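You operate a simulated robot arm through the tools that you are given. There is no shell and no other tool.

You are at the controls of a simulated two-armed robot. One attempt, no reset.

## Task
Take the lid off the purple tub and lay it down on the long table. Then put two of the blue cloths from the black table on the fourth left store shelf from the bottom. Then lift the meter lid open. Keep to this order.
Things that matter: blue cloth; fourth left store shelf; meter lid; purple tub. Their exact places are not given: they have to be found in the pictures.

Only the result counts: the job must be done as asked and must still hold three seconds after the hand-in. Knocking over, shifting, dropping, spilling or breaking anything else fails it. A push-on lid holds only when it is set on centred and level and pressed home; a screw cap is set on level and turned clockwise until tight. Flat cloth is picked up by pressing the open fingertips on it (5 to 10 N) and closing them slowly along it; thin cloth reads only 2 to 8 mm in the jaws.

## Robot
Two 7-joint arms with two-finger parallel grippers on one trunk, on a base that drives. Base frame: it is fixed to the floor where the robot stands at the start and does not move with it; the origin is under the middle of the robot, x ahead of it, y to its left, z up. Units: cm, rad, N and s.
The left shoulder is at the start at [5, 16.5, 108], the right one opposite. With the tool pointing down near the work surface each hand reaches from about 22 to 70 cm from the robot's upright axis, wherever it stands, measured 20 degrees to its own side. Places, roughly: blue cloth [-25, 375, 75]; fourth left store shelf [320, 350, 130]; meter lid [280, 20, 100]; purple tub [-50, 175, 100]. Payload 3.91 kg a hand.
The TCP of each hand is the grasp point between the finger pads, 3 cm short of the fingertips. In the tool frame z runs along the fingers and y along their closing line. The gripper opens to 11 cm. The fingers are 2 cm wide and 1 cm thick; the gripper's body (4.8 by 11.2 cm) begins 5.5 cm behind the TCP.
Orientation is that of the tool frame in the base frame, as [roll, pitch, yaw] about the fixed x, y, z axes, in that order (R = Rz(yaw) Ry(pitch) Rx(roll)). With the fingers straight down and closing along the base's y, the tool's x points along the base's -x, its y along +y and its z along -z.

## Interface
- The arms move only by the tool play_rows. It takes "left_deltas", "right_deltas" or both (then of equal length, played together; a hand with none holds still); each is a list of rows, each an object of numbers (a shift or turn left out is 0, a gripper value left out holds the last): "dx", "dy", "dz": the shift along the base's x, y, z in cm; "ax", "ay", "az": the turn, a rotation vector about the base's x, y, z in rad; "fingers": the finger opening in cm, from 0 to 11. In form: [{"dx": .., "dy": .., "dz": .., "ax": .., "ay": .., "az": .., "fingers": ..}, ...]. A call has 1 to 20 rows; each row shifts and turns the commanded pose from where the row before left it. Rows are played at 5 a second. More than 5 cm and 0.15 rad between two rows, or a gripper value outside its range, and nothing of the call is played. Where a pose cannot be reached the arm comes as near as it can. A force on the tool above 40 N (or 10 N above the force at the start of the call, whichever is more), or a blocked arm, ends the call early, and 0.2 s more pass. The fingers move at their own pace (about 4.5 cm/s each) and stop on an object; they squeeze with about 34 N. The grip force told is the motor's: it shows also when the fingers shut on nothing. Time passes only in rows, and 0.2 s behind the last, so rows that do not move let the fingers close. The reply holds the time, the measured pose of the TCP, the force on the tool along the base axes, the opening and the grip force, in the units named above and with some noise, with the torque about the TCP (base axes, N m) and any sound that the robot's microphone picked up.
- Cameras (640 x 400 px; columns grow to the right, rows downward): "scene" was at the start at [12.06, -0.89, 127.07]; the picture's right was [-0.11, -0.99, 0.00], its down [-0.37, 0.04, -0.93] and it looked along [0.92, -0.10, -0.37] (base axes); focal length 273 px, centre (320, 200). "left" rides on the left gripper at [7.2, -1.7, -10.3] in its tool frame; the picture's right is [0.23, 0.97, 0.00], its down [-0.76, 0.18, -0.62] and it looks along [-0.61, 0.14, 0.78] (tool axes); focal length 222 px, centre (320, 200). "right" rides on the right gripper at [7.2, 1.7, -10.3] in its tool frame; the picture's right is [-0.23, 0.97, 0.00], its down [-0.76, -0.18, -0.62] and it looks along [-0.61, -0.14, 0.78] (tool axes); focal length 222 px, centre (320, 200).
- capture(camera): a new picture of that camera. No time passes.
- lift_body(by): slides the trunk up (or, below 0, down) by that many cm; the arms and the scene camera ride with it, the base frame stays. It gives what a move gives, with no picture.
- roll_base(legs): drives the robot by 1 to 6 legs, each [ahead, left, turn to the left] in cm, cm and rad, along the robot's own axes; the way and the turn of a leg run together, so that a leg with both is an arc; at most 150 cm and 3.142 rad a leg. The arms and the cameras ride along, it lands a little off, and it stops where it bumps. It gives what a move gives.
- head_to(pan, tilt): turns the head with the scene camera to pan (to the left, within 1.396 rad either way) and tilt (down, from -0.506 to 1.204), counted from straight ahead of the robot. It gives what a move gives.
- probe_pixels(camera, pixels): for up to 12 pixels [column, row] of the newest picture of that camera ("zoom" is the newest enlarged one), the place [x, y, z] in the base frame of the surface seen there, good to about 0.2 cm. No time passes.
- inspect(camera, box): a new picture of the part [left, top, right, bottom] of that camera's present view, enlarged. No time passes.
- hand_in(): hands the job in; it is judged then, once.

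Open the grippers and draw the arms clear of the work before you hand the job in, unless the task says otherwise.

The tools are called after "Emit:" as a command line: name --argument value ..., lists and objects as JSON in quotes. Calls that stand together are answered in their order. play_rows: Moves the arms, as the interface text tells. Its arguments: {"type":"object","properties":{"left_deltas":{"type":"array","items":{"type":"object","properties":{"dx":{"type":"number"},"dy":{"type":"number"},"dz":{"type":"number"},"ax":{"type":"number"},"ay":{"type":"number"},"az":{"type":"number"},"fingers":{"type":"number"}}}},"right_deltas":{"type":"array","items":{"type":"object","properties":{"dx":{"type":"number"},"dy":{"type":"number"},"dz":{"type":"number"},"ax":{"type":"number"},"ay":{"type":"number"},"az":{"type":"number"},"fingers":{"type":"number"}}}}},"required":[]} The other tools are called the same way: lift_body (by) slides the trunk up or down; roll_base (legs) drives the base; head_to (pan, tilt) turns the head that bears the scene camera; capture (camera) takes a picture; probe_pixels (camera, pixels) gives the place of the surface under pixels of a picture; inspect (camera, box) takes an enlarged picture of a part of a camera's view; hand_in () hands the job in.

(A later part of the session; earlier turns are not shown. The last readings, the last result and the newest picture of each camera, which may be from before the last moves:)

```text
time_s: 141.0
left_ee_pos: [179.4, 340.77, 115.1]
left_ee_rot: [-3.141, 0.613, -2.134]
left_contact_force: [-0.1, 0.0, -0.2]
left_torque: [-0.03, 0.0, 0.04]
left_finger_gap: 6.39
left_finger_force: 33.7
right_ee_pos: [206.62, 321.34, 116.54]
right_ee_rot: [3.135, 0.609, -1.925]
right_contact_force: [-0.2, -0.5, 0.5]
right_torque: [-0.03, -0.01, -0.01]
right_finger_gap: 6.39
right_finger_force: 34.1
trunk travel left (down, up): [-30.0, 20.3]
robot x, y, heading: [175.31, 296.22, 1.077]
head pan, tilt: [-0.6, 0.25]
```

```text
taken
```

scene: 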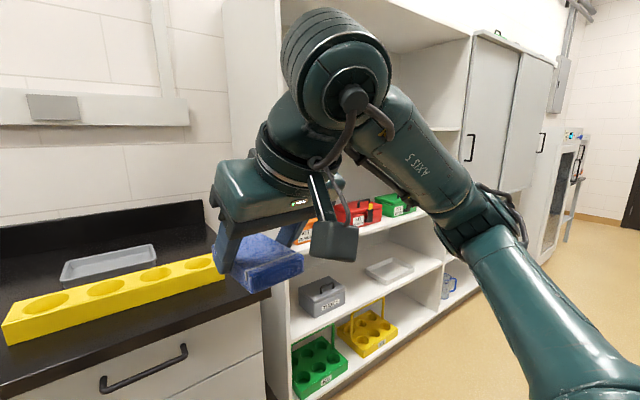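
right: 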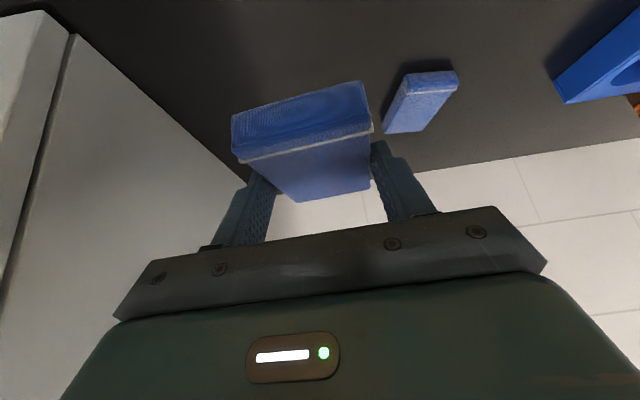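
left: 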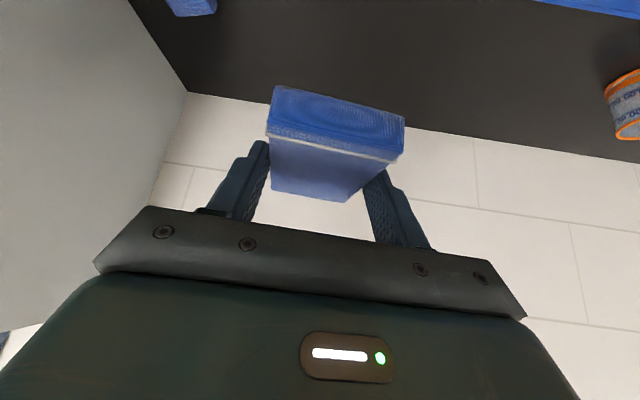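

The shelf unit is to the right. I go on right 100 cm to stand before it, raise the trunk and look.

Emit:
roll_base --legs '[[0, -100, 0.016]]'

Emit:
lift_body --by 20

Emit:
head_to --pan 0.0 --tilt 0.15

Emit:
capture --camera "scene"

```text
time_s: 150.0
left_ee_pos: [266.34, 294.38, 115.03]
left_ee_rot: [3.141, 0.613, -2.131]
left_contact_force: [-0.9, -0.5, 0.5]
left_torque: [-0.02, -0.02, 0.02]
left_finger_gap: 6.39
left_finger_force: 34.2
right_ee_pos: [293.63, 275.12, 116.51]
right_ee_rot: [3.133, 0.61, -1.921]
right_contact_force: [0.3, 0.3, -0.7]
right_torque: [0.01, -0.01, 0.01]
right_finger_gap: 6.36
right_finger_force: 34.0
trunk travel left (down, up): [-30.0, 20.3]
robot x, y, heading: [262.21, 249.6, 1.087]
head pan, tilt: [-0.6, 0.25]
```

```text
time_s: 152.2
left_ee_pos: [266.32, 294.4, 135.04]
left_ee_rot: [-3.138, 0.611, -2.131]
left_contact_force: [-0.5, -0.2, -1.0]
left_torque: [0.01, 0.0, -0.01]
left_finger_gap: 6.36
left_finger_force: 33.8
right_ee_pos: [293.58, 275.13, 136.47]
right_ee_rot: [3.135, 0.61, -1.921]
right_contact_force: [0.3, 0.9, -0.2]
right_torque: [0.03, -0.03, 0.0]
right_finger_gap: 6.38
right_finger_force: 34.1
trunk travel left (down, up): [-50.0, 0.3]
robot x, y, heading: [262.64, 249.51, 1.085]
head pan, tilt: [-0.6, 0.25]
```

```text
time_s: 153.2
left_ee_pos: [266.39, 294.4, 135.02]
left_ee_rot: [3.141, 0.614, -2.13]
left_contact_force: [-0.6, -0.3, 0.4]
left_torque: [-0.02, 0.01, 0.0]
left_finger_gap: 6.35
left_finger_force: 33.7
right_ee_pos: [293.55, 275.12, 136.47]
right_ee_rot: [3.133, 0.609, -1.921]
right_contact_force: [0.2, 0.9, 0.3]
right_torque: [-0.02, -0.01, 0.01]
right_finger_gap: 6.35
right_finger_force: 34.4
trunk travel left (down, up): [-50.0, 0.3]
robot x, y, heading: [262.17, 249.61, 1.082]
head pan, tilt: [0.0, 0.15]
```

```text
taken
```

scene: 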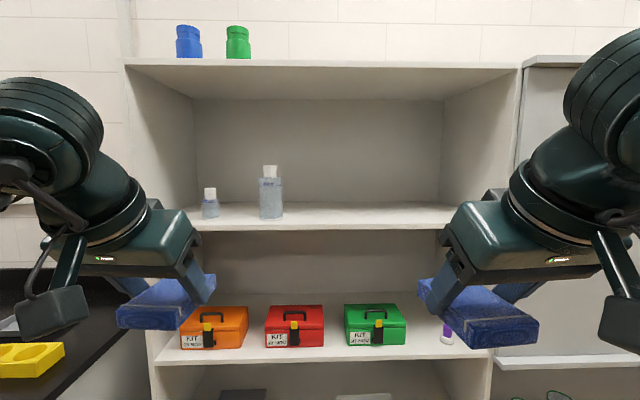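

In front of me is the store unit; the fourth board (with two bottles at (210,205) and (270,195)) is at row ~215. I probe it and verify the boards below.

Emit:
probe_pixels --camera "scene" --pixels '[[320, 215], [320, 224], [320, 207], [400, 215], [440, 222], [440, 208], [270, 217], [210, 216], [320, 70], [320, 62], [320, 345], [380, 218]]'

Emit:
head_to --pan 0.0 --tilt 0.7

Emit:
capture --camera "scene"

```text
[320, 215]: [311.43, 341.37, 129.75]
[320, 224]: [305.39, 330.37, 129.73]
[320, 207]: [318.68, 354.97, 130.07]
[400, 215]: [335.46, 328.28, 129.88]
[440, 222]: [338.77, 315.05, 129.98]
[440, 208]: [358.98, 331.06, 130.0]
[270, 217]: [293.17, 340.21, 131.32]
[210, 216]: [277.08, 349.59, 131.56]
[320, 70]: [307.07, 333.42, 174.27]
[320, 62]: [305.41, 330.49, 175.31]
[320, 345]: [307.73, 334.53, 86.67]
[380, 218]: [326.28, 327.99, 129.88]
```

```text
time_s: 154.1
left_ee_pos: [266.24, 294.46, 134.99]
left_ee_rot: [-3.14, 0.612, -2.132]
left_contact_force: [0.5, 0.7, -0.5]
left_torque: [-0.01, 0.01, -0.02]
left_finger_gap: 6.34
left_finger_force: 34.0
right_ee_pos: [293.65, 275.1, 136.55]
right_ee_rot: [3.134, 0.608, -1.919]
right_contact_force: [-0.3, -0.4, 0.3]
right_torque: [0.01, 0.0, -0.01]
right_finger_gap: 6.37
right_finger_force: 33.8
trunk travel left (down, up): [-50.0, 0.3]
robot x, y, heading: [262.53, 249.45, 1.084]
head pan, tilt: [0.0, 0.7]
```

```text
taken
```

scene: 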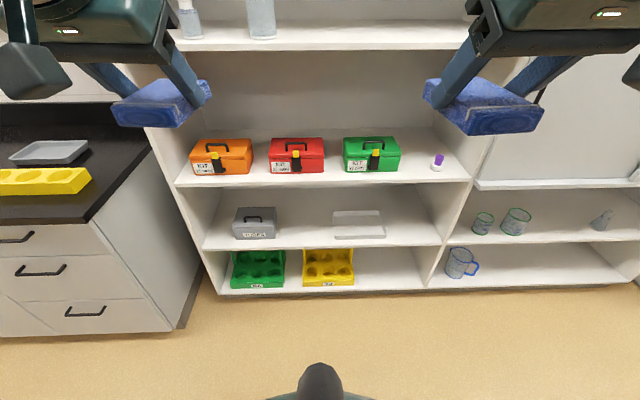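

The fourth board (z 129.9, front edge at (305,330)) is free right of the bottles. I raise both hands 6 cm, square the hands to the shelf, and drive 20 cm right and 38 cm ahead.

Emit:
play_rows --left_deltas '[{"dz": 2, "az": 0.075}, {"dz": 2}, {"dz": 2}, {}]' --right_deltas '[{"dz": 2, "az": -0.07}, {"dz": 2, "az": -0.07}, {"dz": 2}, {}]'

Emit:
roll_base --legs '[[0, -20, 0], [36, 0, 0]]'

Emit:
head_to --pan 0.0 --tilt 0.3

Emit:
capture --camera "scene"

```text
time_s: 155.1
left_ee_pos: [266.18, 294.27, 141.32]
left_ee_rot: [3.141, 0.612, -2.056]
left_contact_force: [0.9, -0.4, -0.4]
left_torque: [-0.03, 0.01, 0.02]
left_finger_gap: 6.37
left_finger_force: 34.0
right_ee_pos: [293.74, 275.23, 142.61]
right_ee_rot: [3.134, 0.609, -2.061]
right_contact_force: [-1.1, -0.2, -0.7]
right_torque: [-0.03, -0.02, 0.0]
right_finger_gap: 6.37
right_finger_force: 34.3
trunk travel left (down, up): [-50.0, 0.3]
robot x, y, heading: [262.64, 249.48, 1.083]
head pan, tilt: [0.0, 0.7]
```

```text
time_s: 159.4
left_ee_pos: [300.13, 316.24, 141.32]
left_ee_rot: [-3.141, 0.613, -2.051]
left_contact_force: [0.3, 0.6, -0.8]
left_torque: [-0.02, 0.02, -0.02]
left_finger_gap: 6.37
left_finger_force: 33.9
right_ee_pos: [327.61, 297.26, 142.48]
right_ee_rot: [3.135, 0.61, -2.056]
right_contact_force: [-0.8, 0.4, -0.1]
right_torque: [-0.01, -0.05, -0.03]
right_finger_gap: 6.35
right_finger_force: 33.2
trunk travel left (down, up): [-50.0, 0.3]
robot x, y, heading: [296.47, 271.4, 1.082]
head pan, tilt: [0.0, 0.7]
```

```text
time_s: 160.3
left_ee_pos: [299.97, 316.21, 141.3]
left_ee_rot: [3.141, 0.612, -2.05]
left_contact_force: [-0.2, 0.3, 0.4]
left_torque: [0.0, -0.03, -0.03]
left_finger_gap: 6.39
left_finger_force: 33.9
right_ee_pos: [327.62, 297.07, 142.54]
right_ee_rot: [3.133, 0.61, -2.057]
right_contact_force: [0.5, 1.1, -0.5]
right_torque: [-0.03, 0.01, -0.01]
right_finger_gap: 6.34
right_finger_force: 34.4
trunk travel left (down, up): [-50.0, 0.3]
robot x, y, heading: [296.47, 271.29, 1.089]
head pan, tilt: [0.0, 0.3]
```

```text
taken
```

scene: 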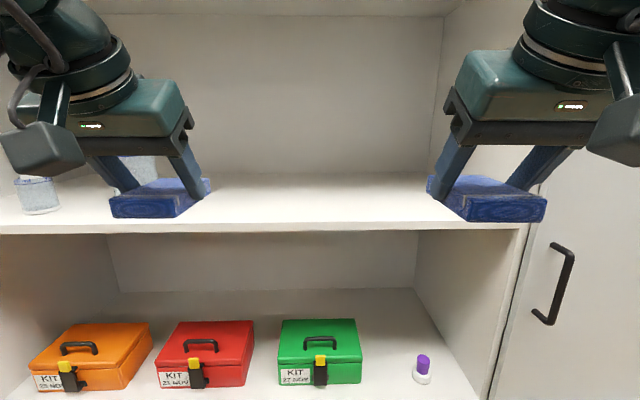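

The base is set. I lower both hands 4 cm (cloth bottoms about 4 cm above the board) and move the left one forward over the board to its place right of the bottles.

Emit:
play_rows --left_deltas '[{"dz": -4}, {"dx": 2.67, "dy": 3.32}, {"dx": 2.67, "dy": 3.32}, {"dx": 2.67, "dy": 3.32}, {"dx": 2.67, "dy": 3.32}, {"dx": 2.66, "dy": 3.31}, {"dx": 2.66, "dy": 3.31}, {}]'

Emit:
capture --camera "scene"

Emit:
capture --camera "left"

```text
time_s: 162.1
left_ee_pos: [315.95, 335.97, 137.12]
left_ee_rot: [3.14, 0.614, -2.053]
left_contact_force: [-0.8, 0.5, -0.2]
left_torque: [0.0, 0.04, -0.01]
left_finger_gap: 6.36
left_finger_force: 34.2
right_ee_pos: [327.55, 297.18, 142.57]
right_ee_rot: [3.134, 0.61, -2.055]
right_contact_force: [-0.1, 0.2, 1.0]
right_torque: [0.02, 0.02, -0.04]
right_finger_gap: 6.38
right_finger_force: 34.4
trunk travel left (down, up): [-50.0, 0.3]
robot x, y, heading: [296.43, 271.47, 1.09]
head pan, tilt: [0.0, 0.3]
```

```text
taken
```

scene: 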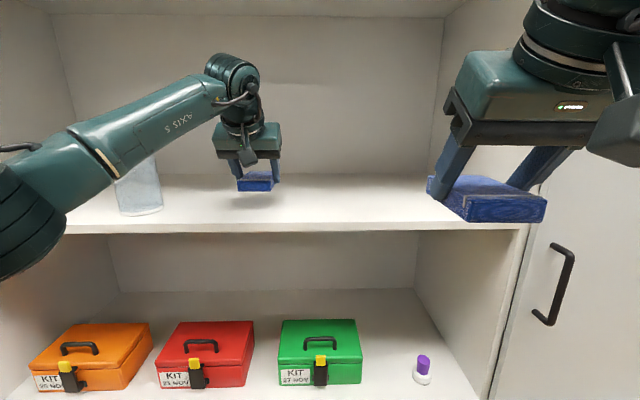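

```text
taken
```

left: 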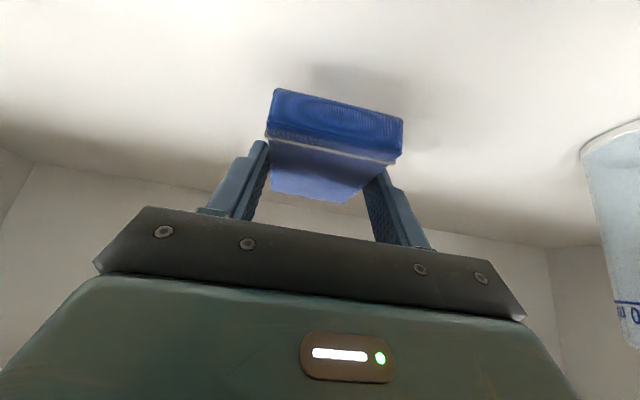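

The forearm passes in front of/above bottle 2 at (140,190). I probe both to judge the gap before lowering.

Emit:
probe_pixels --camera "scene" --pixels '[[100, 160], [120, 140], [140, 135], [150, 120], [170, 105], [140, 185], [140, 205], [115, 165], [150, 150], [60, 190], [130, 150], [140, 212]]'

Emit:
inspect --camera "scene" --box '[20, 40, 300, 240]'

```text
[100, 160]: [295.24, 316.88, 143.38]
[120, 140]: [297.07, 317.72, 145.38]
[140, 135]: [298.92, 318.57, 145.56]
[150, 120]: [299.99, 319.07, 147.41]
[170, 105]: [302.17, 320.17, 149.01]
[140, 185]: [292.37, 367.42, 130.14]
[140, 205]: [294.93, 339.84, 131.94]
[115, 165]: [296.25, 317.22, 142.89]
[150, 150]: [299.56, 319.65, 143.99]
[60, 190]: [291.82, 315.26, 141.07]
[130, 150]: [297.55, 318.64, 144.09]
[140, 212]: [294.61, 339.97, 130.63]
```

```text
2.00 times, centred on (160, 140) of scene
```

zoom: 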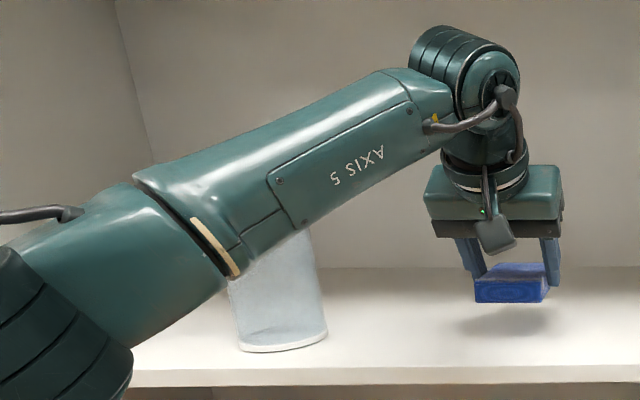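

The forearm is 9 cm in front of the bottle and outside the shelf. I lower the left cloth onto the board in small steps.

Emit:
play_rows --left_deltas '[{"dz": -1.5}, {"dz": -1.2}, {"dz": -0.5}, {"dz": -0.3}, {}]'

Emit:
inspect --camera "scene" --box '[180, 130, 320, 230]'

```text
time_s: 163.3
left_ee_pos: [315.86, 335.83, 133.55]
left_ee_rot: [3.142, 0.615, -2.051]
left_contact_force: [0.1, 0.3, -0.3]
left_torque: [0.01, 0.03, -0.05]
left_finger_gap: 6.38
left_finger_force: 33.8
right_ee_pos: [327.6, 297.15, 142.42]
right_ee_rot: [3.134, 0.608, -2.057]
right_contact_force: [0.0, 0.9, 0.4]
right_torque: [0.02, 0.0, -0.02]
right_finger_gap: 6.37
right_finger_force: 33.8
trunk travel left (down, up): [-50.0, 0.3]
robot x, y, heading: [296.91, 271.26, 1.087]
head pan, tilt: [0.0, 0.3]
```

```text
4.00 times, centred on (250, 180) of scene
```

zoom: 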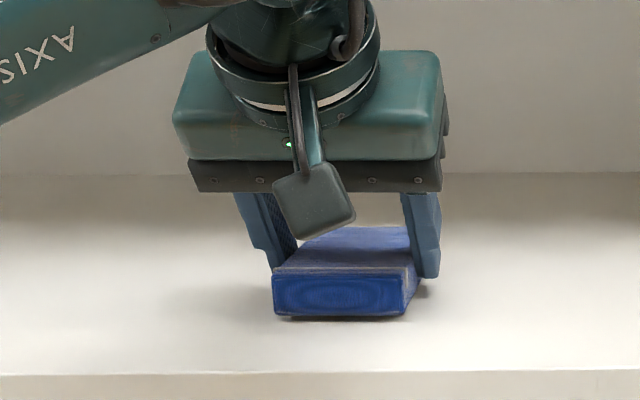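

The cloth is nearly on the board, no force yet. I go on in 0.1 cm steps until contact.

Emit:
play_rows --left_deltas '[{"dz": -0.1}, {"dz": -0.1}, {"dz": -0.1}, {}]'

Emit:
inspect --camera "scene" --box '[180, 130, 320, 230]'

```text
time_s: 164.3
left_ee_pos: [315.88, 335.95, 133.43]
left_ee_rot: [-3.141, 0.613, -2.05]
left_contact_force: [-0.3, -0.6, -0.2]
left_torque: [-0.02, 0.03, 0.0]
left_finger_gap: 6.38
left_finger_force: 33.9
right_ee_pos: [327.61, 297.22, 142.51]
right_ee_rot: [3.135, 0.608, -2.056]
right_contact_force: [0.3, -0.3, -0.6]
right_torque: [-0.04, 0.0, 0.01]
right_finger_gap: 6.38
right_finger_force: 34.3
trunk travel left (down, up): [-50.0, 0.3]
robot x, y, heading: [296.7, 271.42, 1.087]
head pan, tilt: [0.0, 0.3]
```

```text
4.00 times, centred on (250, 180) of scene
```

zoom: 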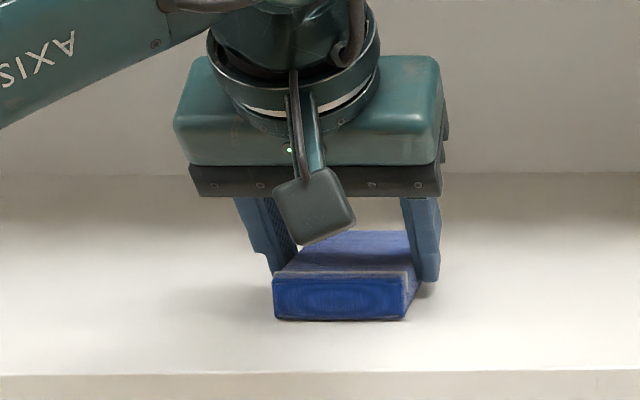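

Emit:
play_rows --left_deltas '[{"dz": -0.1}, {"dz": -0.1}, {"dz": -0.1}, {}]'

Emit:
inspect --camera "scene" --box '[180, 130, 320, 230]'

```text
time_s: 165.3
left_ee_pos: [315.86, 336.03, 133.37]
left_ee_rot: [-3.14, 0.616, -2.051]
left_contact_force: [1.9, 3.3, 12.8]
left_torque: [0.05, 0.13, -0.02]
left_finger_gap: 6.37
left_finger_force: 34.0
right_ee_pos: [327.55, 297.2, 142.57]
right_ee_rot: [3.134, 0.61, -2.056]
right_contact_force: [-0.1, -0.3, -0.1]
right_torque: [0.02, 0.02, 0.03]
right_finger_gap: 6.37
right_finger_force: 34.1
trunk travel left (down, up): [-50.0, 0.3]
robot x, y, heading: [296.31, 271.24, 1.086]
head pan, tilt: [0.0, 0.3]
```

```text
4.00 times, centred on (250, 180) of scene
```

zoom: 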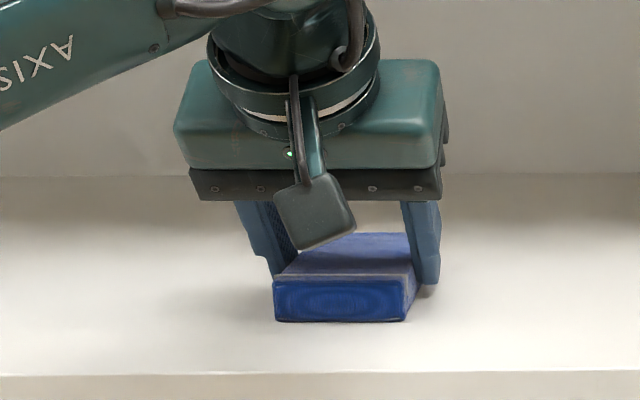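

Contact at 13 N: the cloth rests on the board. I ease up slightly, open the fingers in steps, and lift off.

Emit:
play_rows --left_deltas '[{"dz": 0.15}, {"fingers": 6.8}, {"fingers": 7.5}, {"fingers": 8.5}, {}, {"dz": 1.5}, {"dz": 2.5}, {}]'

Emit:
capture --camera "scene"

Emit:
capture --camera "left"

```text
time_s: 167.1
left_ee_pos: [315.93, 336.1, 137.1]
left_ee_rot: [-3.141, 0.612, -2.052]
left_contact_force: [0.4, 0.1, -0.2]
left_torque: [0.02, -0.03, 0.02]
left_finger_gap: 8.49
left_finger_force: 0.0
right_ee_pos: [327.59, 297.18, 142.56]
right_ee_rot: [3.134, 0.609, -2.054]
right_contact_force: [0.1, 0.4, -0.4]
right_torque: [-0.05, 0.03, 0.02]
right_finger_gap: 6.37
right_finger_force: 34.2
trunk travel left (down, up): [-50.0, 0.3]
robot x, y, heading: [296.63, 271.74, 1.086]
head pan, tilt: [0.0, 0.3]
```

```text
taken
```

scene: 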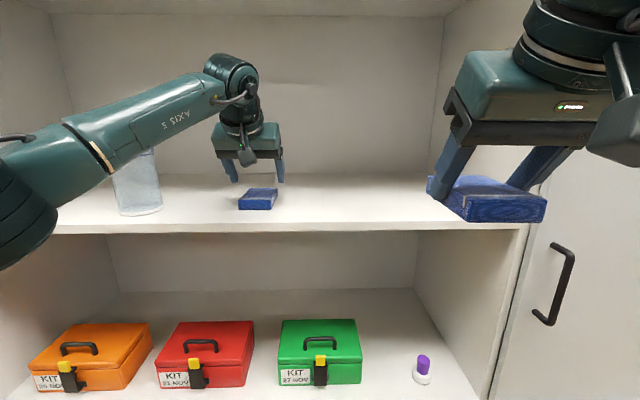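

```text
taken
```

left: 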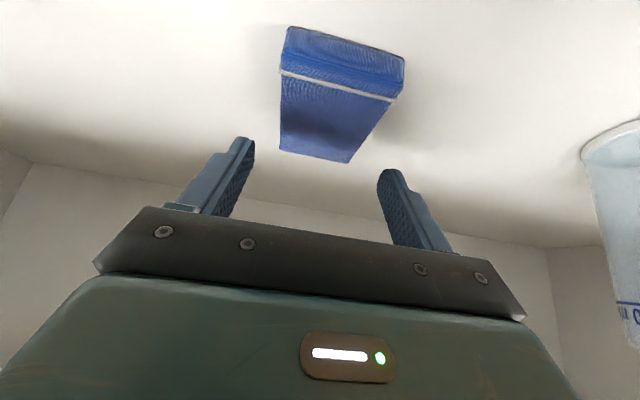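

The first cloth lies on the fourth shelf. I withdraw the left hand, then bring the right hand down 5.5 cm and forward over the board.

Emit:
play_rows --left_deltas '[{"dx": -2.67, "dy": -3.32}, {"dx": -2.67, "dy": -3.32}, {"dx": -2.67, "dy": -3.32}, {"dx": -2.67, "dy": -3.32}, {"dx": -2.66, "dy": -3.31}, {"dx": -2.66, "dy": -3.31}, {}]'

Emit:
play_rows --right_deltas '[{"dz": -3}, {"dz": -2.5}, {"dx": 1.13, "dy": 4.11}, {"dx": 1.13, "dy": 4.11}, {"dx": 1.13, "dy": 4.11}, {"dx": 1.13, "dy": 4.11}, {"dx": 1.13, "dy": 4.11}, {"dx": 1.13, "dy": 4.12}, {"dx": 1.13, "dy": 4.12}, {}]'

Emit:
capture --camera "scene"

Emit:
capture --camera "right"

```text
time_s: 168.7
left_ee_pos: [299.92, 316.06, 137.09]
left_ee_rot: [3.14, 0.61, -2.051]
left_contact_force: [-0.1, 0.3, -1.0]
left_torque: [0.01, 0.03, -0.02]
left_finger_gap: 8.49
left_finger_force: 0.0
right_ee_pos: [327.66, 297.3, 142.51]
right_ee_rot: [3.133, 0.611, -2.056]
right_contact_force: [-0.5, 0.0, 0.9]
right_torque: [0.0, 0.02, 0.01]
right_finger_gap: 6.37
right_finger_force: 33.4
trunk travel left (down, up): [-50.0, 0.3]
robot x, y, heading: [296.59, 271.53, 1.09]
head pan, tilt: [0.0, 0.3]
```

```text
time_s: 170.9
left_ee_pos: [299.9, 316.03, 137.21]
left_ee_rot: [-3.142, 0.611, -2.051]
left_contact_force: [-0.4, 0.6, 0.1]
left_torque: [-0.03, 0.01, 0.03]
left_finger_gap: 8.51
left_finger_force: 0.0
right_ee_pos: [335.29, 325.69, 136.85]
right_ee_rot: [3.133, 0.611, -2.055]
right_contact_force: [-1.0, -0.1, -0.3]
right_torque: [0.0, -0.02, 0.02]
right_finger_gap: 6.36
right_finger_force: 34.1
trunk travel left (down, up): [-50.0, 0.3]
robot x, y, heading: [296.63, 271.31, 1.089]
head pan, tilt: [0.0, 0.3]
```

```text
taken
```

scene: 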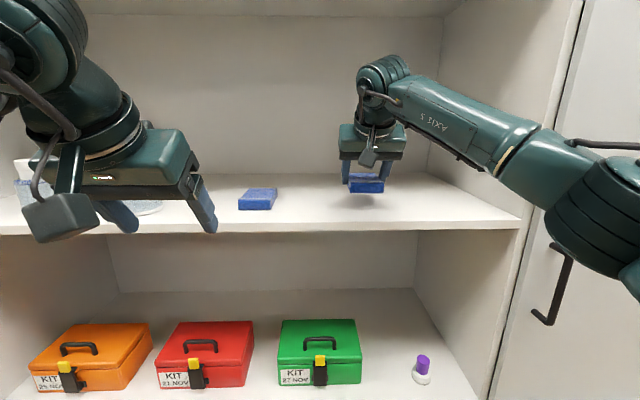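

```text
taken
```

right: 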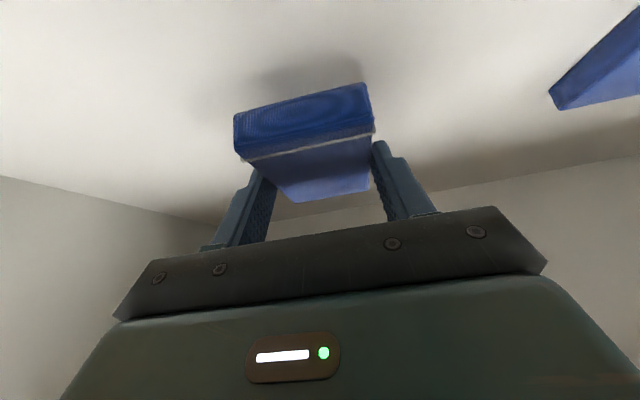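

The right cloth is over the board, well apart from the first one. I lower it in small steps.

Emit:
play_rows --right_deltas '[{"dz": -1.5}, {"dz": -1.2}, {"dz": -0.3}, {"dz": -0.2}, {"dz": -0.1}, {"dz": -0.1}, {}]'

Emit:
inspect --camera "scene" --box '[300, 130, 440, 230]'

```text
time_s: 172.5
left_ee_pos: [299.94, 316.09, 137.2]
left_ee_rot: [-3.141, 0.612, -2.05]
left_contact_force: [-0.2, -0.5, -0.5]
left_torque: [0.0, 0.0, -0.04]
left_finger_gap: 8.52
left_finger_force: 0.1
right_ee_pos: [335.44, 325.93, 133.58]
right_ee_rot: [3.134, 0.608, -2.055]
right_contact_force: [0.4, 0.2, -0.6]
right_torque: [-0.02, 0.01, 0.03]
right_finger_gap: 6.36
right_finger_force: 34.3
trunk travel left (down, up): [-50.0, 0.3]
robot x, y, heading: [296.49, 271.43, 1.088]
head pan, tilt: [0.0, 0.3]
```

```text
4.00 times, centred on (370, 180) of scene
```

zoom: 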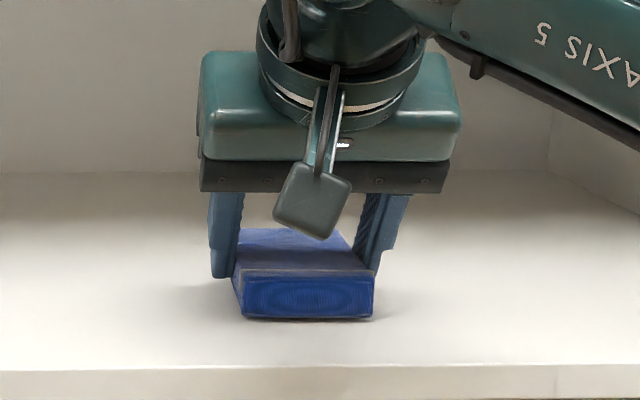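

No contact yet; I continue in 0.1 cm steps.

Emit:
play_rows --right_deltas '[{"dz": -0.1}, {"dz": -0.1}, {"dz": -0.1}, {}]'

```text
time_s: 173.5
left_ee_pos: [299.93, 315.96, 137.22]
left_ee_rot: [-3.14, 0.612, -2.051]
left_contact_force: [0.3, 0.4, 0.9]
left_torque: [0.03, 0.01, -0.01]
left_finger_gap: 8.5
left_finger_force: 0.1
right_ee_pos: [335.5, 325.87, 133.35]
right_ee_rot: [3.134, 0.612, -2.057]
right_contact_force: [1.3, 1.9, 5.8]
right_torque: [-0.11, -0.21, 0.1]
right_finger_gap: 6.36
right_finger_force: 34.1
trunk travel left (down, up): [-50.0, 0.3]
robot x, y, heading: [296.36, 271.33, 1.091]
head pan, tilt: [0.0, 0.3]
```

Contact at about 6 N: the second cloth rests on the board. I open the fingers stepwise and lift off.

Emit:
play_rows --right_deltas '[{"dz": -0.03}, {"fingers": 6.8}, {"fingers": 7.5}, {"fingers": 8.5}, {}, {"dz": 1.5}, {"dz": 2.5}, {}]'

Emit:
capture --camera "scene"

Emit:
capture --camera "right"

```text
time_s: 175.3
left_ee_pos: [299.98, 316.08, 137.22]
left_ee_rot: [-3.14, 0.613, -2.051]
left_contact_force: [0.0, 0.4, -0.3]
left_torque: [-0.02, 0.03, 0.0]
left_finger_gap: 8.49
left_finger_force: 0.0
right_ee_pos: [335.62, 325.97, 137.37]
right_ee_rot: [3.135, 0.608, -2.057]
right_contact_force: [-0.7, 0.0, -1.0]
right_torque: [0.04, 0.01, 0.01]
right_finger_gap: 8.51
right_finger_force: 0.0
trunk travel left (down, up): [-50.0, 0.3]
robot x, y, heading: [296.49, 271.38, 1.085]
head pan, tilt: [0.0, 0.3]
```

```text
taken
```

scene: 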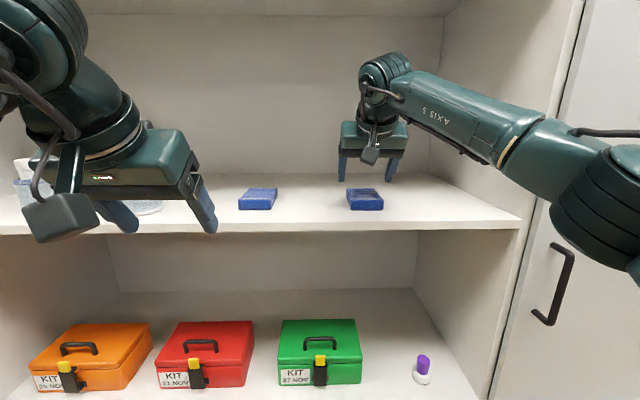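

```text
taken
```

right: 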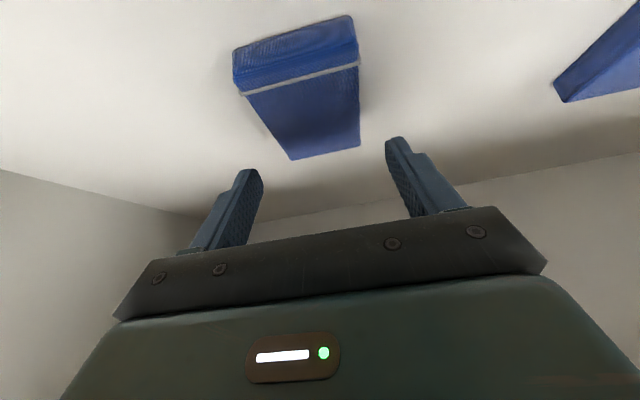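

Both cloths lie on the fourth shelf. I withdraw the right hand, back off from the shelf, then look towards the island for the meter.

Emit:
play_rows --right_deltas '[{"dx": -1.13, "dy": -4.11}, {"dx": -1.13, "dy": -4.11}, {"dx": -1.13, "dy": -4.11}, {"dx": -1.13, "dy": -4.11}, {"dx": -1.13, "dy": -4.11}, {"dx": -1.13, "dy": -4.12}, {"dx": -1.13, "dy": -4.12}, {}]'

Emit:
roll_base --legs '[[-30, 0, 0]]'

Emit:
capture --camera "scene"

Emit:
head_to --pan -1.39 --tilt 0.3

Emit:
capture --camera "scene"

```text
time_s: 177.1
left_ee_pos: [299.98, 316.16, 137.08]
left_ee_rot: [-3.141, 0.613, -2.052]
left_contact_force: [-0.2, 1.5, 0.2]
left_torque: [0.01, 0.02, -0.01]
left_finger_gap: 8.52
left_finger_force: 0.1
right_ee_pos: [327.58, 297.22, 137.38]
right_ee_rot: [3.133, 0.61, -2.057]
right_contact_force: [0.0, -0.1, 0.5]
right_torque: [-0.01, 0.0, -0.02]
right_finger_gap: 8.49
right_finger_force: 0.1
trunk travel left (down, up): [-50.0, 0.3]
robot x, y, heading: [296.15, 271.6, 1.084]
head pan, tilt: [0.0, 0.3]
```

```text
time_s: 179.1
left_ee_pos: [286.0, 289.44, 137.09]
left_ee_rot: [-3.141, 0.614, -2.053]
left_contact_force: [0.5, 0.0, -0.2]
left_torque: [0.04, -0.04, -0.02]
left_finger_gap: 8.52
left_finger_force: 0.0
right_ee_pos: [313.65, 270.57, 137.49]
right_ee_rot: [3.134, 0.608, -2.055]
right_contact_force: [-0.6, -0.5, -0.3]
right_torque: [0.0, -0.02, -0.01]
right_finger_gap: 8.51
right_finger_force: 0.0
trunk travel left (down, up): [-50.0, 0.3]
robot x, y, heading: [282.4, 245.06, 1.087]
head pan, tilt: [0.0, 0.3]
```

```text
taken
```

scene: 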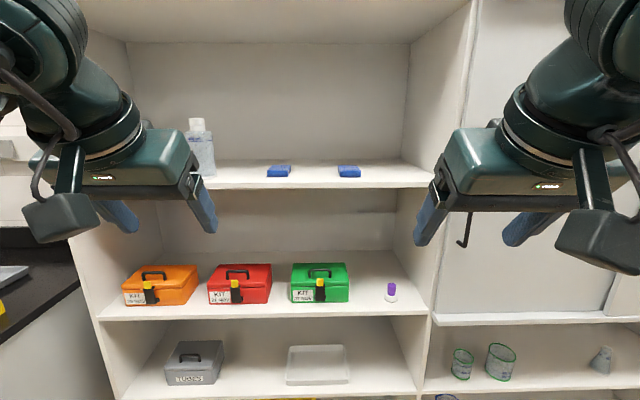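

```text
time_s: 180.6
left_ee_pos: [285.95, 289.35, 137.15]
left_ee_rot: [-3.14, 0.613, -2.053]
left_contact_force: [0.4, -0.2, -0.3]
left_torque: [0.0, -0.02, 0.0]
left_finger_gap: 8.51
left_finger_force: 0.0
right_ee_pos: [313.55, 270.71, 137.3]
right_ee_rot: [3.135, 0.61, -2.055]
right_contact_force: [-0.6, -0.5, -0.3]
right_torque: [0.01, -0.01, 0.06]
right_finger_gap: 8.49
right_finger_force: 0.0
trunk travel left (down, up): [-50.0, 0.3]
robot x, y, heading: [282.57, 244.82, 1.082]
head pan, tilt: [-1.389, 0.3]
```

```text
taken
```

scene: 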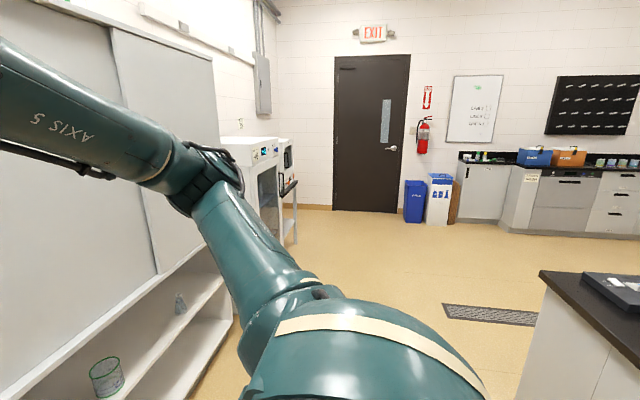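

On the island's far corner (right edge, (610,290)) stands a dark device. I probe it and turn the robot right to look at the island's far side.

Emit:
probe_pixels --camera "scene" --pixels '[[545, 272], [610, 290], [635, 275], [590, 320], [520, 390], [440, 310], [500, 170], [230, 300], [400, 205]]'

Emit:
roll_base --legs '[[0, 0, -1.3]]'

Emit:
head_to --pan -0.8 --tilt 0.45

Emit:
capture --camera "scene"

```text
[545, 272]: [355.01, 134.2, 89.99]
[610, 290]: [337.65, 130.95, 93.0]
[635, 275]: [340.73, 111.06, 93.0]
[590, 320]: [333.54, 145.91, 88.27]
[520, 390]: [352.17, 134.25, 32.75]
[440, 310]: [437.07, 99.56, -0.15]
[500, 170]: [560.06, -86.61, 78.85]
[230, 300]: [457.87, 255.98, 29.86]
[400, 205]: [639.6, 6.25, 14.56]
```

```text
time_s: 184.2
left_ee_pos: [326.15, 255.46, 137.21]
left_ee_rot: [-3.141, 0.613, 2.976]
left_contact_force: [-0.6, -0.8, 0.2]
left_torque: [0.02, -0.01, 0.01]
left_finger_gap: 8.48
left_finger_force: 0.1
right_ee_pos: [316.72, 223.22, 137.39]
right_ee_rot: [3.134, 0.608, 2.971]
right_contact_force: [-0.2, -0.1, 0.3]
right_torque: [0.01, -0.01, -0.02]
right_finger_gap: 8.54
right_finger_force: 0.0
trunk travel left (down, up): [-50.0, 0.3]
robot x, y, heading: [282.57, 245.01, -0.161]
head pan, tilt: [-1.389, 0.3]
```

```text
time_s: 185.2
left_ee_pos: [326.09, 255.39, 137.14]
left_ee_rot: [-3.14, 0.612, 2.976]
left_contact_force: [-0.2, 0.6, -0.3]
left_torque: [-0.04, -0.01, 0.0]
left_finger_gap: 8.53
left_finger_force: 0.1
right_ee_pos: [316.72, 223.27, 137.33]
right_ee_rot: [3.135, 0.61, 2.971]
right_contact_force: [-0.5, 0.1, -0.2]
right_torque: [0.01, 0.04, -0.01]
right_finger_gap: 8.5
right_finger_force: 0.1
trunk travel left (down, up): [-50.0, 0.3]
robot x, y, heading: [282.38, 245.0, -0.169]
head pan, tilt: [-0.799, 0.45]
```

```text
taken
```

scene: 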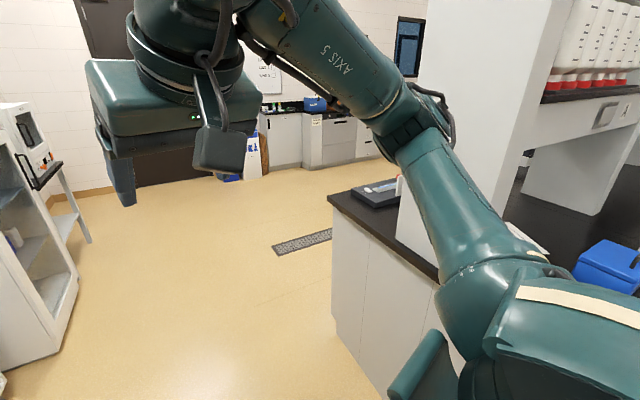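

The island spans to a far corner at (355,134); the meter (about (280,20)) must be on its far side. I drive round: forward past the island's end into the far aisle, turn about to face the island, and strafe along it.

Emit:
roll_base --legs '[[0, 0, -0.313], [150, 0, 0], [24, 0, 0], [0, 0, 3.14], [0, 100, 0]]'

Emit:
head_to --pan 0.4 --tilt 0.35

Emit:
capture --camera "scene"

```text
time_s: 210.9
left_ee_pos: [347.32, 79.42, 137.2]
left_ee_rot: [3.142, 0.612, -0.508]
left_contact_force: [0.9, -0.1, 0.9]
left_torque: [0.03, -0.02, 0.01]
left_finger_gap: 8.48
left_finger_force: 0.0
right_ee_pos: [366.95, 106.45, 137.35]
right_ee_rot: [3.136, 0.608, -0.514]
right_contact_force: [0.5, -0.4, -0.2]
right_torque: [-0.03, -0.05, -0.02]
right_finger_gap: 8.52
right_finger_force: 0.1
trunk travel left (down, up): [-50.0, 0.3]
robot x, y, heading: [391.8, 75.0, 2.627]
head pan, tilt: [-0.799, 0.45]
```

```text
time_s: 212.3
left_ee_pos: [347.39, 79.39, 137.21]
left_ee_rot: [-3.14, 0.612, -0.509]
left_contact_force: [-0.2, -0.4, -0.7]
left_torque: [0.02, 0.02, 0.01]
left_finger_gap: 8.5
left_finger_force: 0.0
right_ee_pos: [366.89, 106.48, 137.4]
right_ee_rot: [3.133, 0.61, -0.512]
right_contact_force: [-0.2, 0.3, -0.4]
right_torque: [-0.02, -0.03, 0.01]
right_finger_gap: 8.52
right_finger_force: 0.1
trunk travel left (down, up): [-50.0, 0.3]
robot x, y, heading: [392.1, 74.94, 2.633]
head pan, tilt: [0.4, 0.351]
```

```text
taken
```

scene: 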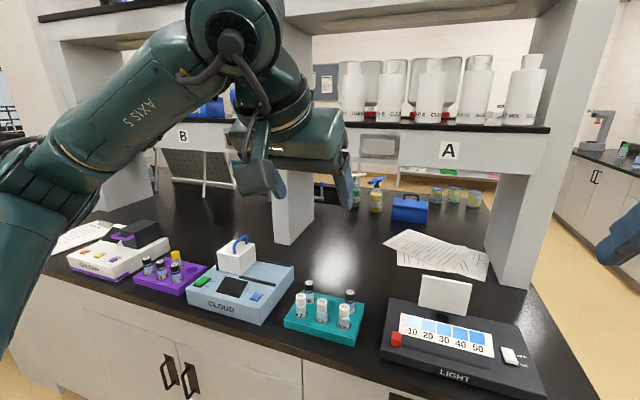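

On the far counter stand a blue "CLOUD" meter with a white lid and blue handle at (237,255), a "LIGHT" device at (460,345), and a white device at (120,250). I probe and enlarge them.

Emit:
probe_pixels --camera "scene" --pixels '[[237, 258], [238, 240], [260, 290], [445, 290], [460, 345], [120, 250], [220, 305], [140, 232], [270, 270], [230, 272]]'

Emit:
inspect --camera "scene" --box '[170, 210, 330, 340]'

Emit:
inspect --camera "scene" --box '[40, 200, 240, 320]'

```text
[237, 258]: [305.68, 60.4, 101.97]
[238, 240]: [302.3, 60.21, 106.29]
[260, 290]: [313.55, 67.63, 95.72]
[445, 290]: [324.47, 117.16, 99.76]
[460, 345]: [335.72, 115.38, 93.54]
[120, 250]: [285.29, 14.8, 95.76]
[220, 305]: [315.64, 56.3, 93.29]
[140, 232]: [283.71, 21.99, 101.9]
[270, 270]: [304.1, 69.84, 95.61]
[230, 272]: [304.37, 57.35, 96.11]
```

```text
3.08 times, centred on (250, 275) of scene
```

zoom: 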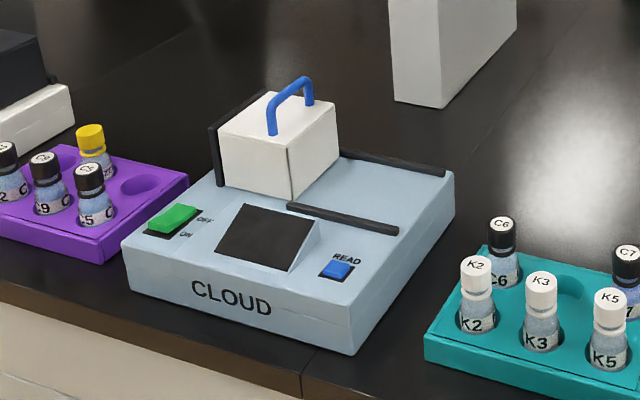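

```text
3.20 times, centred on (140, 260) of scene
```

zoom: 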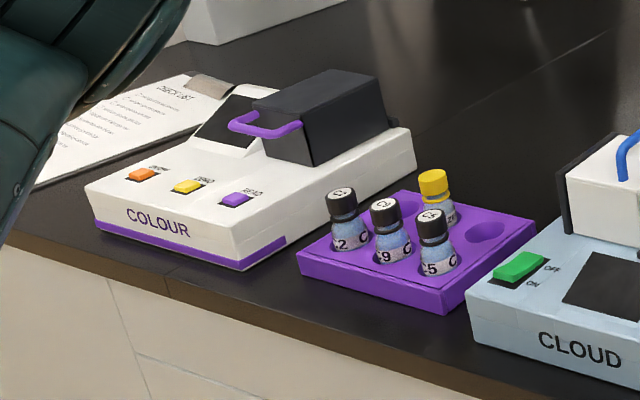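

The COLOUR meter at (283,20) has a hinged dark lid with a purple handle; the CLOUD meter's cover runs on slide rails. The hint (280,20,100) fits the COLOUR meter. I strafe left to face it and look closer.

Emit:
roll_base --legs '[[0, 92, 0.03]]'

Emit:
head_to --pan 0.0 --tilt 0.5

Emit:
capture --camera "scene"

```text
time_s: 220.8
left_ee_pos: [302.35, -2.08, 137.16]
left_ee_rot: [-3.14, 0.614, -0.496]
left_contact_force: [-0.6, -0.6, 0.9]
left_torque: [-0.02, 0.02, -0.04]
left_finger_gap: 8.5
left_finger_force: 0.3
right_ee_pos: [321.54, 25.04, 137.42]
right_ee_rot: [3.135, 0.608, -0.505]
right_contact_force: [0.5, 0.5, 0.9]
right_torque: [-0.02, 0.0, 0.01]
right_finger_gap: 8.5
right_finger_force: 0.2
trunk travel left (down, up): [-50.0, 0.3]
robot x, y, heading: [347.12, -6.52, 2.64]
head pan, tilt: [0.4, 0.351]
```

```text
time_s: 221.7
left_ee_pos: [302.31, -2.14, 137.17]
left_ee_rot: [-3.141, 0.611, -0.5]
left_contact_force: [-0.4, 0.4, 0.0]
left_torque: [-0.02, -0.01, 0.02]
left_finger_gap: 8.47
left_finger_force: 0.0
right_ee_pos: [321.7, 25.19, 137.41]
right_ee_rot: [3.134, 0.607, -0.505]
right_contact_force: [-0.6, 0.4, -0.1]
right_torque: [-0.02, 0.03, -0.01]
right_finger_gap: 8.5
right_finger_force: 0.1
trunk travel left (down, up): [-50.0, 0.3]
robot x, y, heading: [346.74, -6.03, 2.639]
head pan, tilt: [0.0, 0.499]
```

```text
taken
```

scene: 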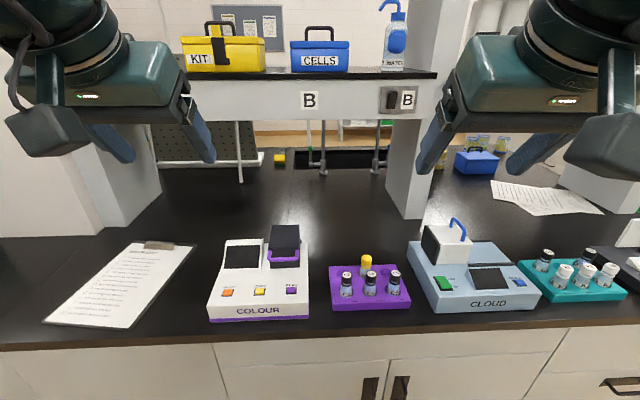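

The COLOUR meter's lid (dark box with a purple handle) is at (285,245). I enlarge it and probe the lid, the handle and the overhead shelf.

Emit:
inspect --camera "scene" --box '[195, 205, 355, 330]'

Emit:
probe_pixels --camera "scene" --pixels '[[285, 240], [285, 253], [285, 262], [272, 262], [299, 262], [272, 228], [299, 228], [290, 300], [310, 75], [310, 115], [240, 175], [360, 260]]'

```text
3.20 times, centred on (275, 268) of scene
```

zoom: 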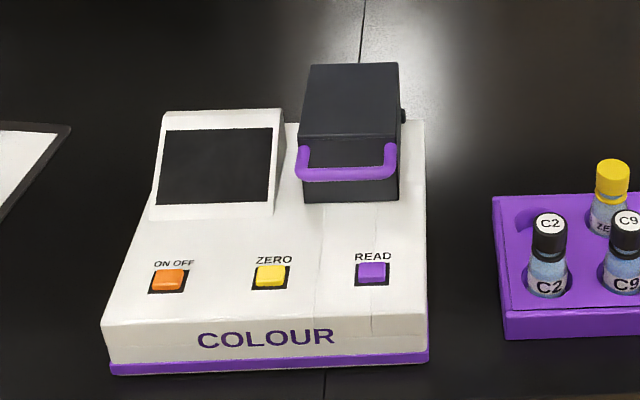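

```text
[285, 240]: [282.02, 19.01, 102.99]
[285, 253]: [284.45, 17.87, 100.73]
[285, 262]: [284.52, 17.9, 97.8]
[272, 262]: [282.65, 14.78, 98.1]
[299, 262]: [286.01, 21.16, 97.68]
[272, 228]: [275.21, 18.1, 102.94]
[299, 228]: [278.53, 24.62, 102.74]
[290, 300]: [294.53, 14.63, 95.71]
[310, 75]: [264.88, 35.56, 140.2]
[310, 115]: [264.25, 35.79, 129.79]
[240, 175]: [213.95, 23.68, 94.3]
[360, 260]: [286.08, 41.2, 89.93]
```

The lid is about 7 cm wide with top z 103 and the meter's deck at z 95.7; the overhead shelf is at z≥129, further back. I probe the handle and hinge finely.

Emit:
probe_pixels --camera "zoom" --pixels '[[347, 169], [347, 174], [310, 173], [385, 172], [303, 152], [392, 152], [347, 150], [347, 190], [403, 116], [347, 137], [305, 70], [396, 70]]'

Emit:
inspect --camera "scene" --box '[258, 215, 312, 260]'

```text
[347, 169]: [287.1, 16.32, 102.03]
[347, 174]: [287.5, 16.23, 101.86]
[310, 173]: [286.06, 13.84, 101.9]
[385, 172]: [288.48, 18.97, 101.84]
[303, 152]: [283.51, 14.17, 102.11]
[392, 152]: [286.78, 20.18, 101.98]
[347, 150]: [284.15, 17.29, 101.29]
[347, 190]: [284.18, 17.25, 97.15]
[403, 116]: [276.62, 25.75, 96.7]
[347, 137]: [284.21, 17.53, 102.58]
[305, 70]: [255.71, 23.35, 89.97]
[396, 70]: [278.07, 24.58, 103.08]
```

```text
8.89 times, centred on (285, 238) of scene
```

zoom: 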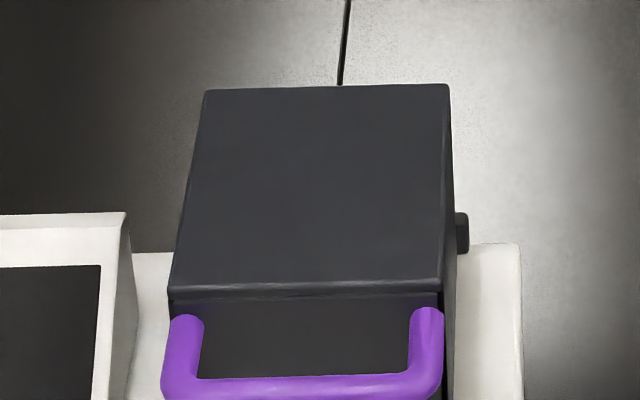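

The handle bar is at about (287.2,16.3,101.5), 3 cm in front of the lid's face, and the hinge lies at the lid's rear bottom. I plan to push the bar up from beneath with the closed left fingers along the lid's arc. I move the base 16 cm closer and 5 cm right first.

Emit:
roll_base --legs '[[0, -5.4, 0.025], [16, 0, 0]]'

Emit:
head_to --pan 0.2 --tilt 0.75

Emit:
capture --camera "scene"

Emit:
capture --camera "left"

```text
time_s: 223.9
left_ee_pos: [290.23, 8.94, 137.15]
left_ee_rot: [-3.141, 0.611, -0.472]
left_contact_force: [-0.2, -0.1, 0.1]
left_torque: [-0.02, 0.01, 0.01]
left_finger_gap: 8.51
left_finger_force: 0.0
right_ee_pos: [308.81, 36.62, 137.46]
right_ee_rot: [3.134, 0.609, -0.477]
right_contact_force: [0.7, -0.3, -0.3]
right_torque: [0.02, -0.01, -0.04]
right_finger_gap: 8.5
right_finger_force: 0.1
trunk travel left (down, up): [-50.0, 0.3]
robot x, y, heading: [335.14, 5.9, 2.666]
head pan, tilt: [0.0, 0.499]
```

```text
time_s: 224.6
left_ee_pos: [290.3, 8.9, 137.18]
left_ee_rot: [3.14, 0.613, -0.473]
left_contact_force: [0.6, -0.9, -0.1]
left_torque: [0.0, -0.01, 0.02]
left_finger_gap: 8.48
left_finger_force: 0.1
right_ee_pos: [308.98, 36.52, 137.49]
right_ee_rot: [3.135, 0.609, -0.479]
right_contact_force: [-0.4, 0.3, 0.5]
right_torque: [0.01, 0.01, 0.04]
right_finger_gap: 8.5
right_finger_force: 0.1
trunk travel left (down, up): [-50.0, 0.3]
robot x, y, heading: [334.81, 5.78, 2.668]
head pan, tilt: [0.201, 0.75]
```

```text
taken
```

scene: 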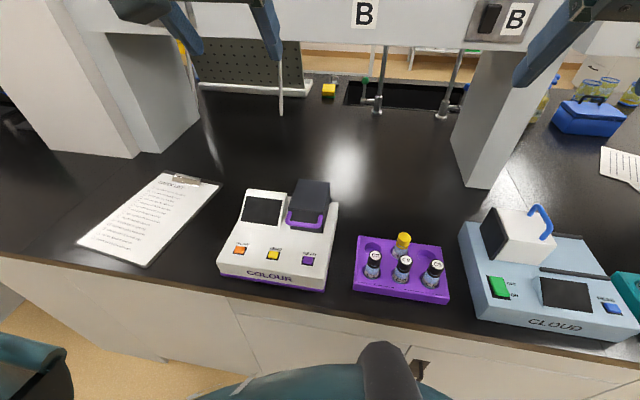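

```text
taken
```

left: 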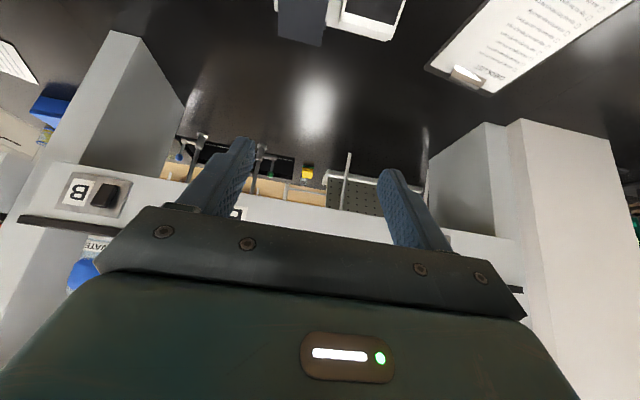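

The meter is in clear view at (280,235). I enlarge the lid and handle and probe them again.

Emit:
inspect --camera "scene" --box '[265, 165, 345, 235]'

Emit:
probe_pixels --camera "zoom" --pixels '[[320, 200]]'

```text
5.71 times, centred on (305, 200) of scene
```

zoom: 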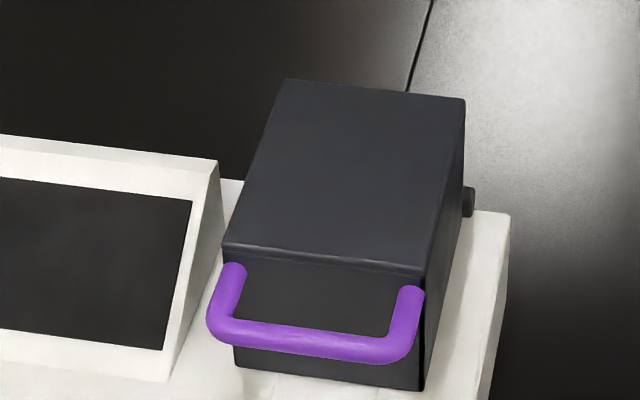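

```text
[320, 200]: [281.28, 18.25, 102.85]
```

Emit:
probe_pixels --camera "zoom" --pixels '[[305, 330], [305, 338], [305, 348], [235, 335], [375, 347], [232, 272], [410, 295], [320, 290], [320, 365], [467, 202], [285, 84], [460, 102]]'

```text
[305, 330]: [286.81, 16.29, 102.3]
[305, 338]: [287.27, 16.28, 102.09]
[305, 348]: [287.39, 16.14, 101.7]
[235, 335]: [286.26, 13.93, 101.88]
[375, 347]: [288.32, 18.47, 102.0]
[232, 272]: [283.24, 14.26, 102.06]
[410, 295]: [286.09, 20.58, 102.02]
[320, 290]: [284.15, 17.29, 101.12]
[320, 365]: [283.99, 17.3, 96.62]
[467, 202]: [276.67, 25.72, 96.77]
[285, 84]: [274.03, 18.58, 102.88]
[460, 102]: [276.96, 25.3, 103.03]
```

Bar centre: about (286.9,16.5,101.7); hinge around n-distance 13 cm behind it at z 96.7. I close the left fingers, move it in front of the handle, and lower partway.

Emit:
play_rows --left_deltas '[{"fingers": 0, "dx": 1.33, "dy": 2.24}, {"dx": 1.33, "dy": 2.24}, {"dz": -4.5}, {"dz": -4.5}, {"dz": -4.5}, {"dz": -4.5}, {"dz": -4.5}, {"dz": -4.5}, {"dz": -3.5}, {}]'

Emit:
capture --camera "scene"

Emit:
capture --camera "left"

```text
time_s: 226.8
left_ee_pos: [292.93, 13.7, 106.54]
left_ee_rot: [-3.138, 0.612, -0.473]
left_contact_force: [-0.4, 0.5, -0.1]
left_torque: [-0.01, -0.01, -0.01]
left_finger_gap: 0.01
left_finger_force: 34.3
right_ee_pos: [308.96, 36.53, 137.32]
right_ee_rot: [3.134, 0.609, -0.478]
right_contact_force: [0.6, 0.2, 0.2]
right_torque: [0.0, 0.01, 0.03]
right_finger_gap: 8.5
right_finger_force: 0.0
trunk travel left (down, up): [-50.0, 0.3]
robot x, y, heading: [334.93, 5.85, 2.67]
head pan, tilt: [0.201, 0.75]
```

```text
taken
```

scene: 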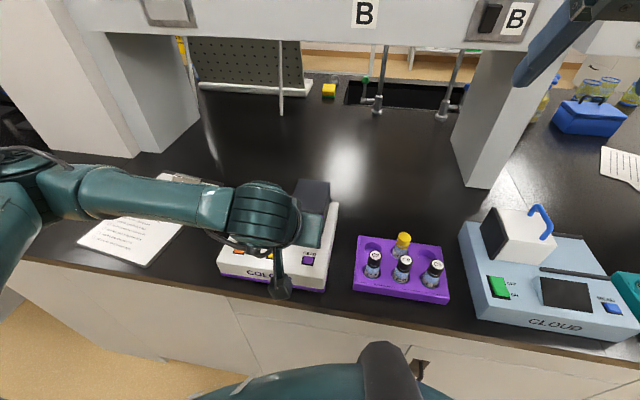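

```text
taken
```

left: 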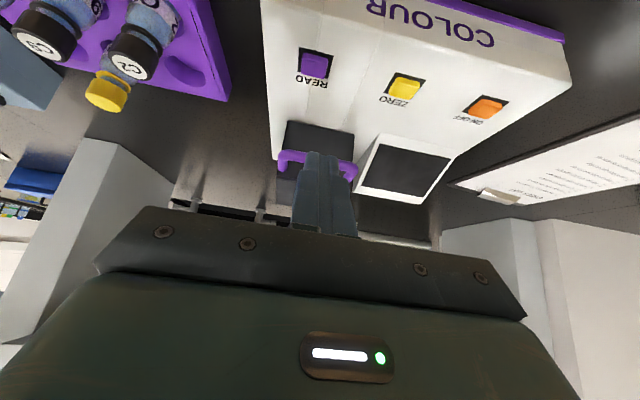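

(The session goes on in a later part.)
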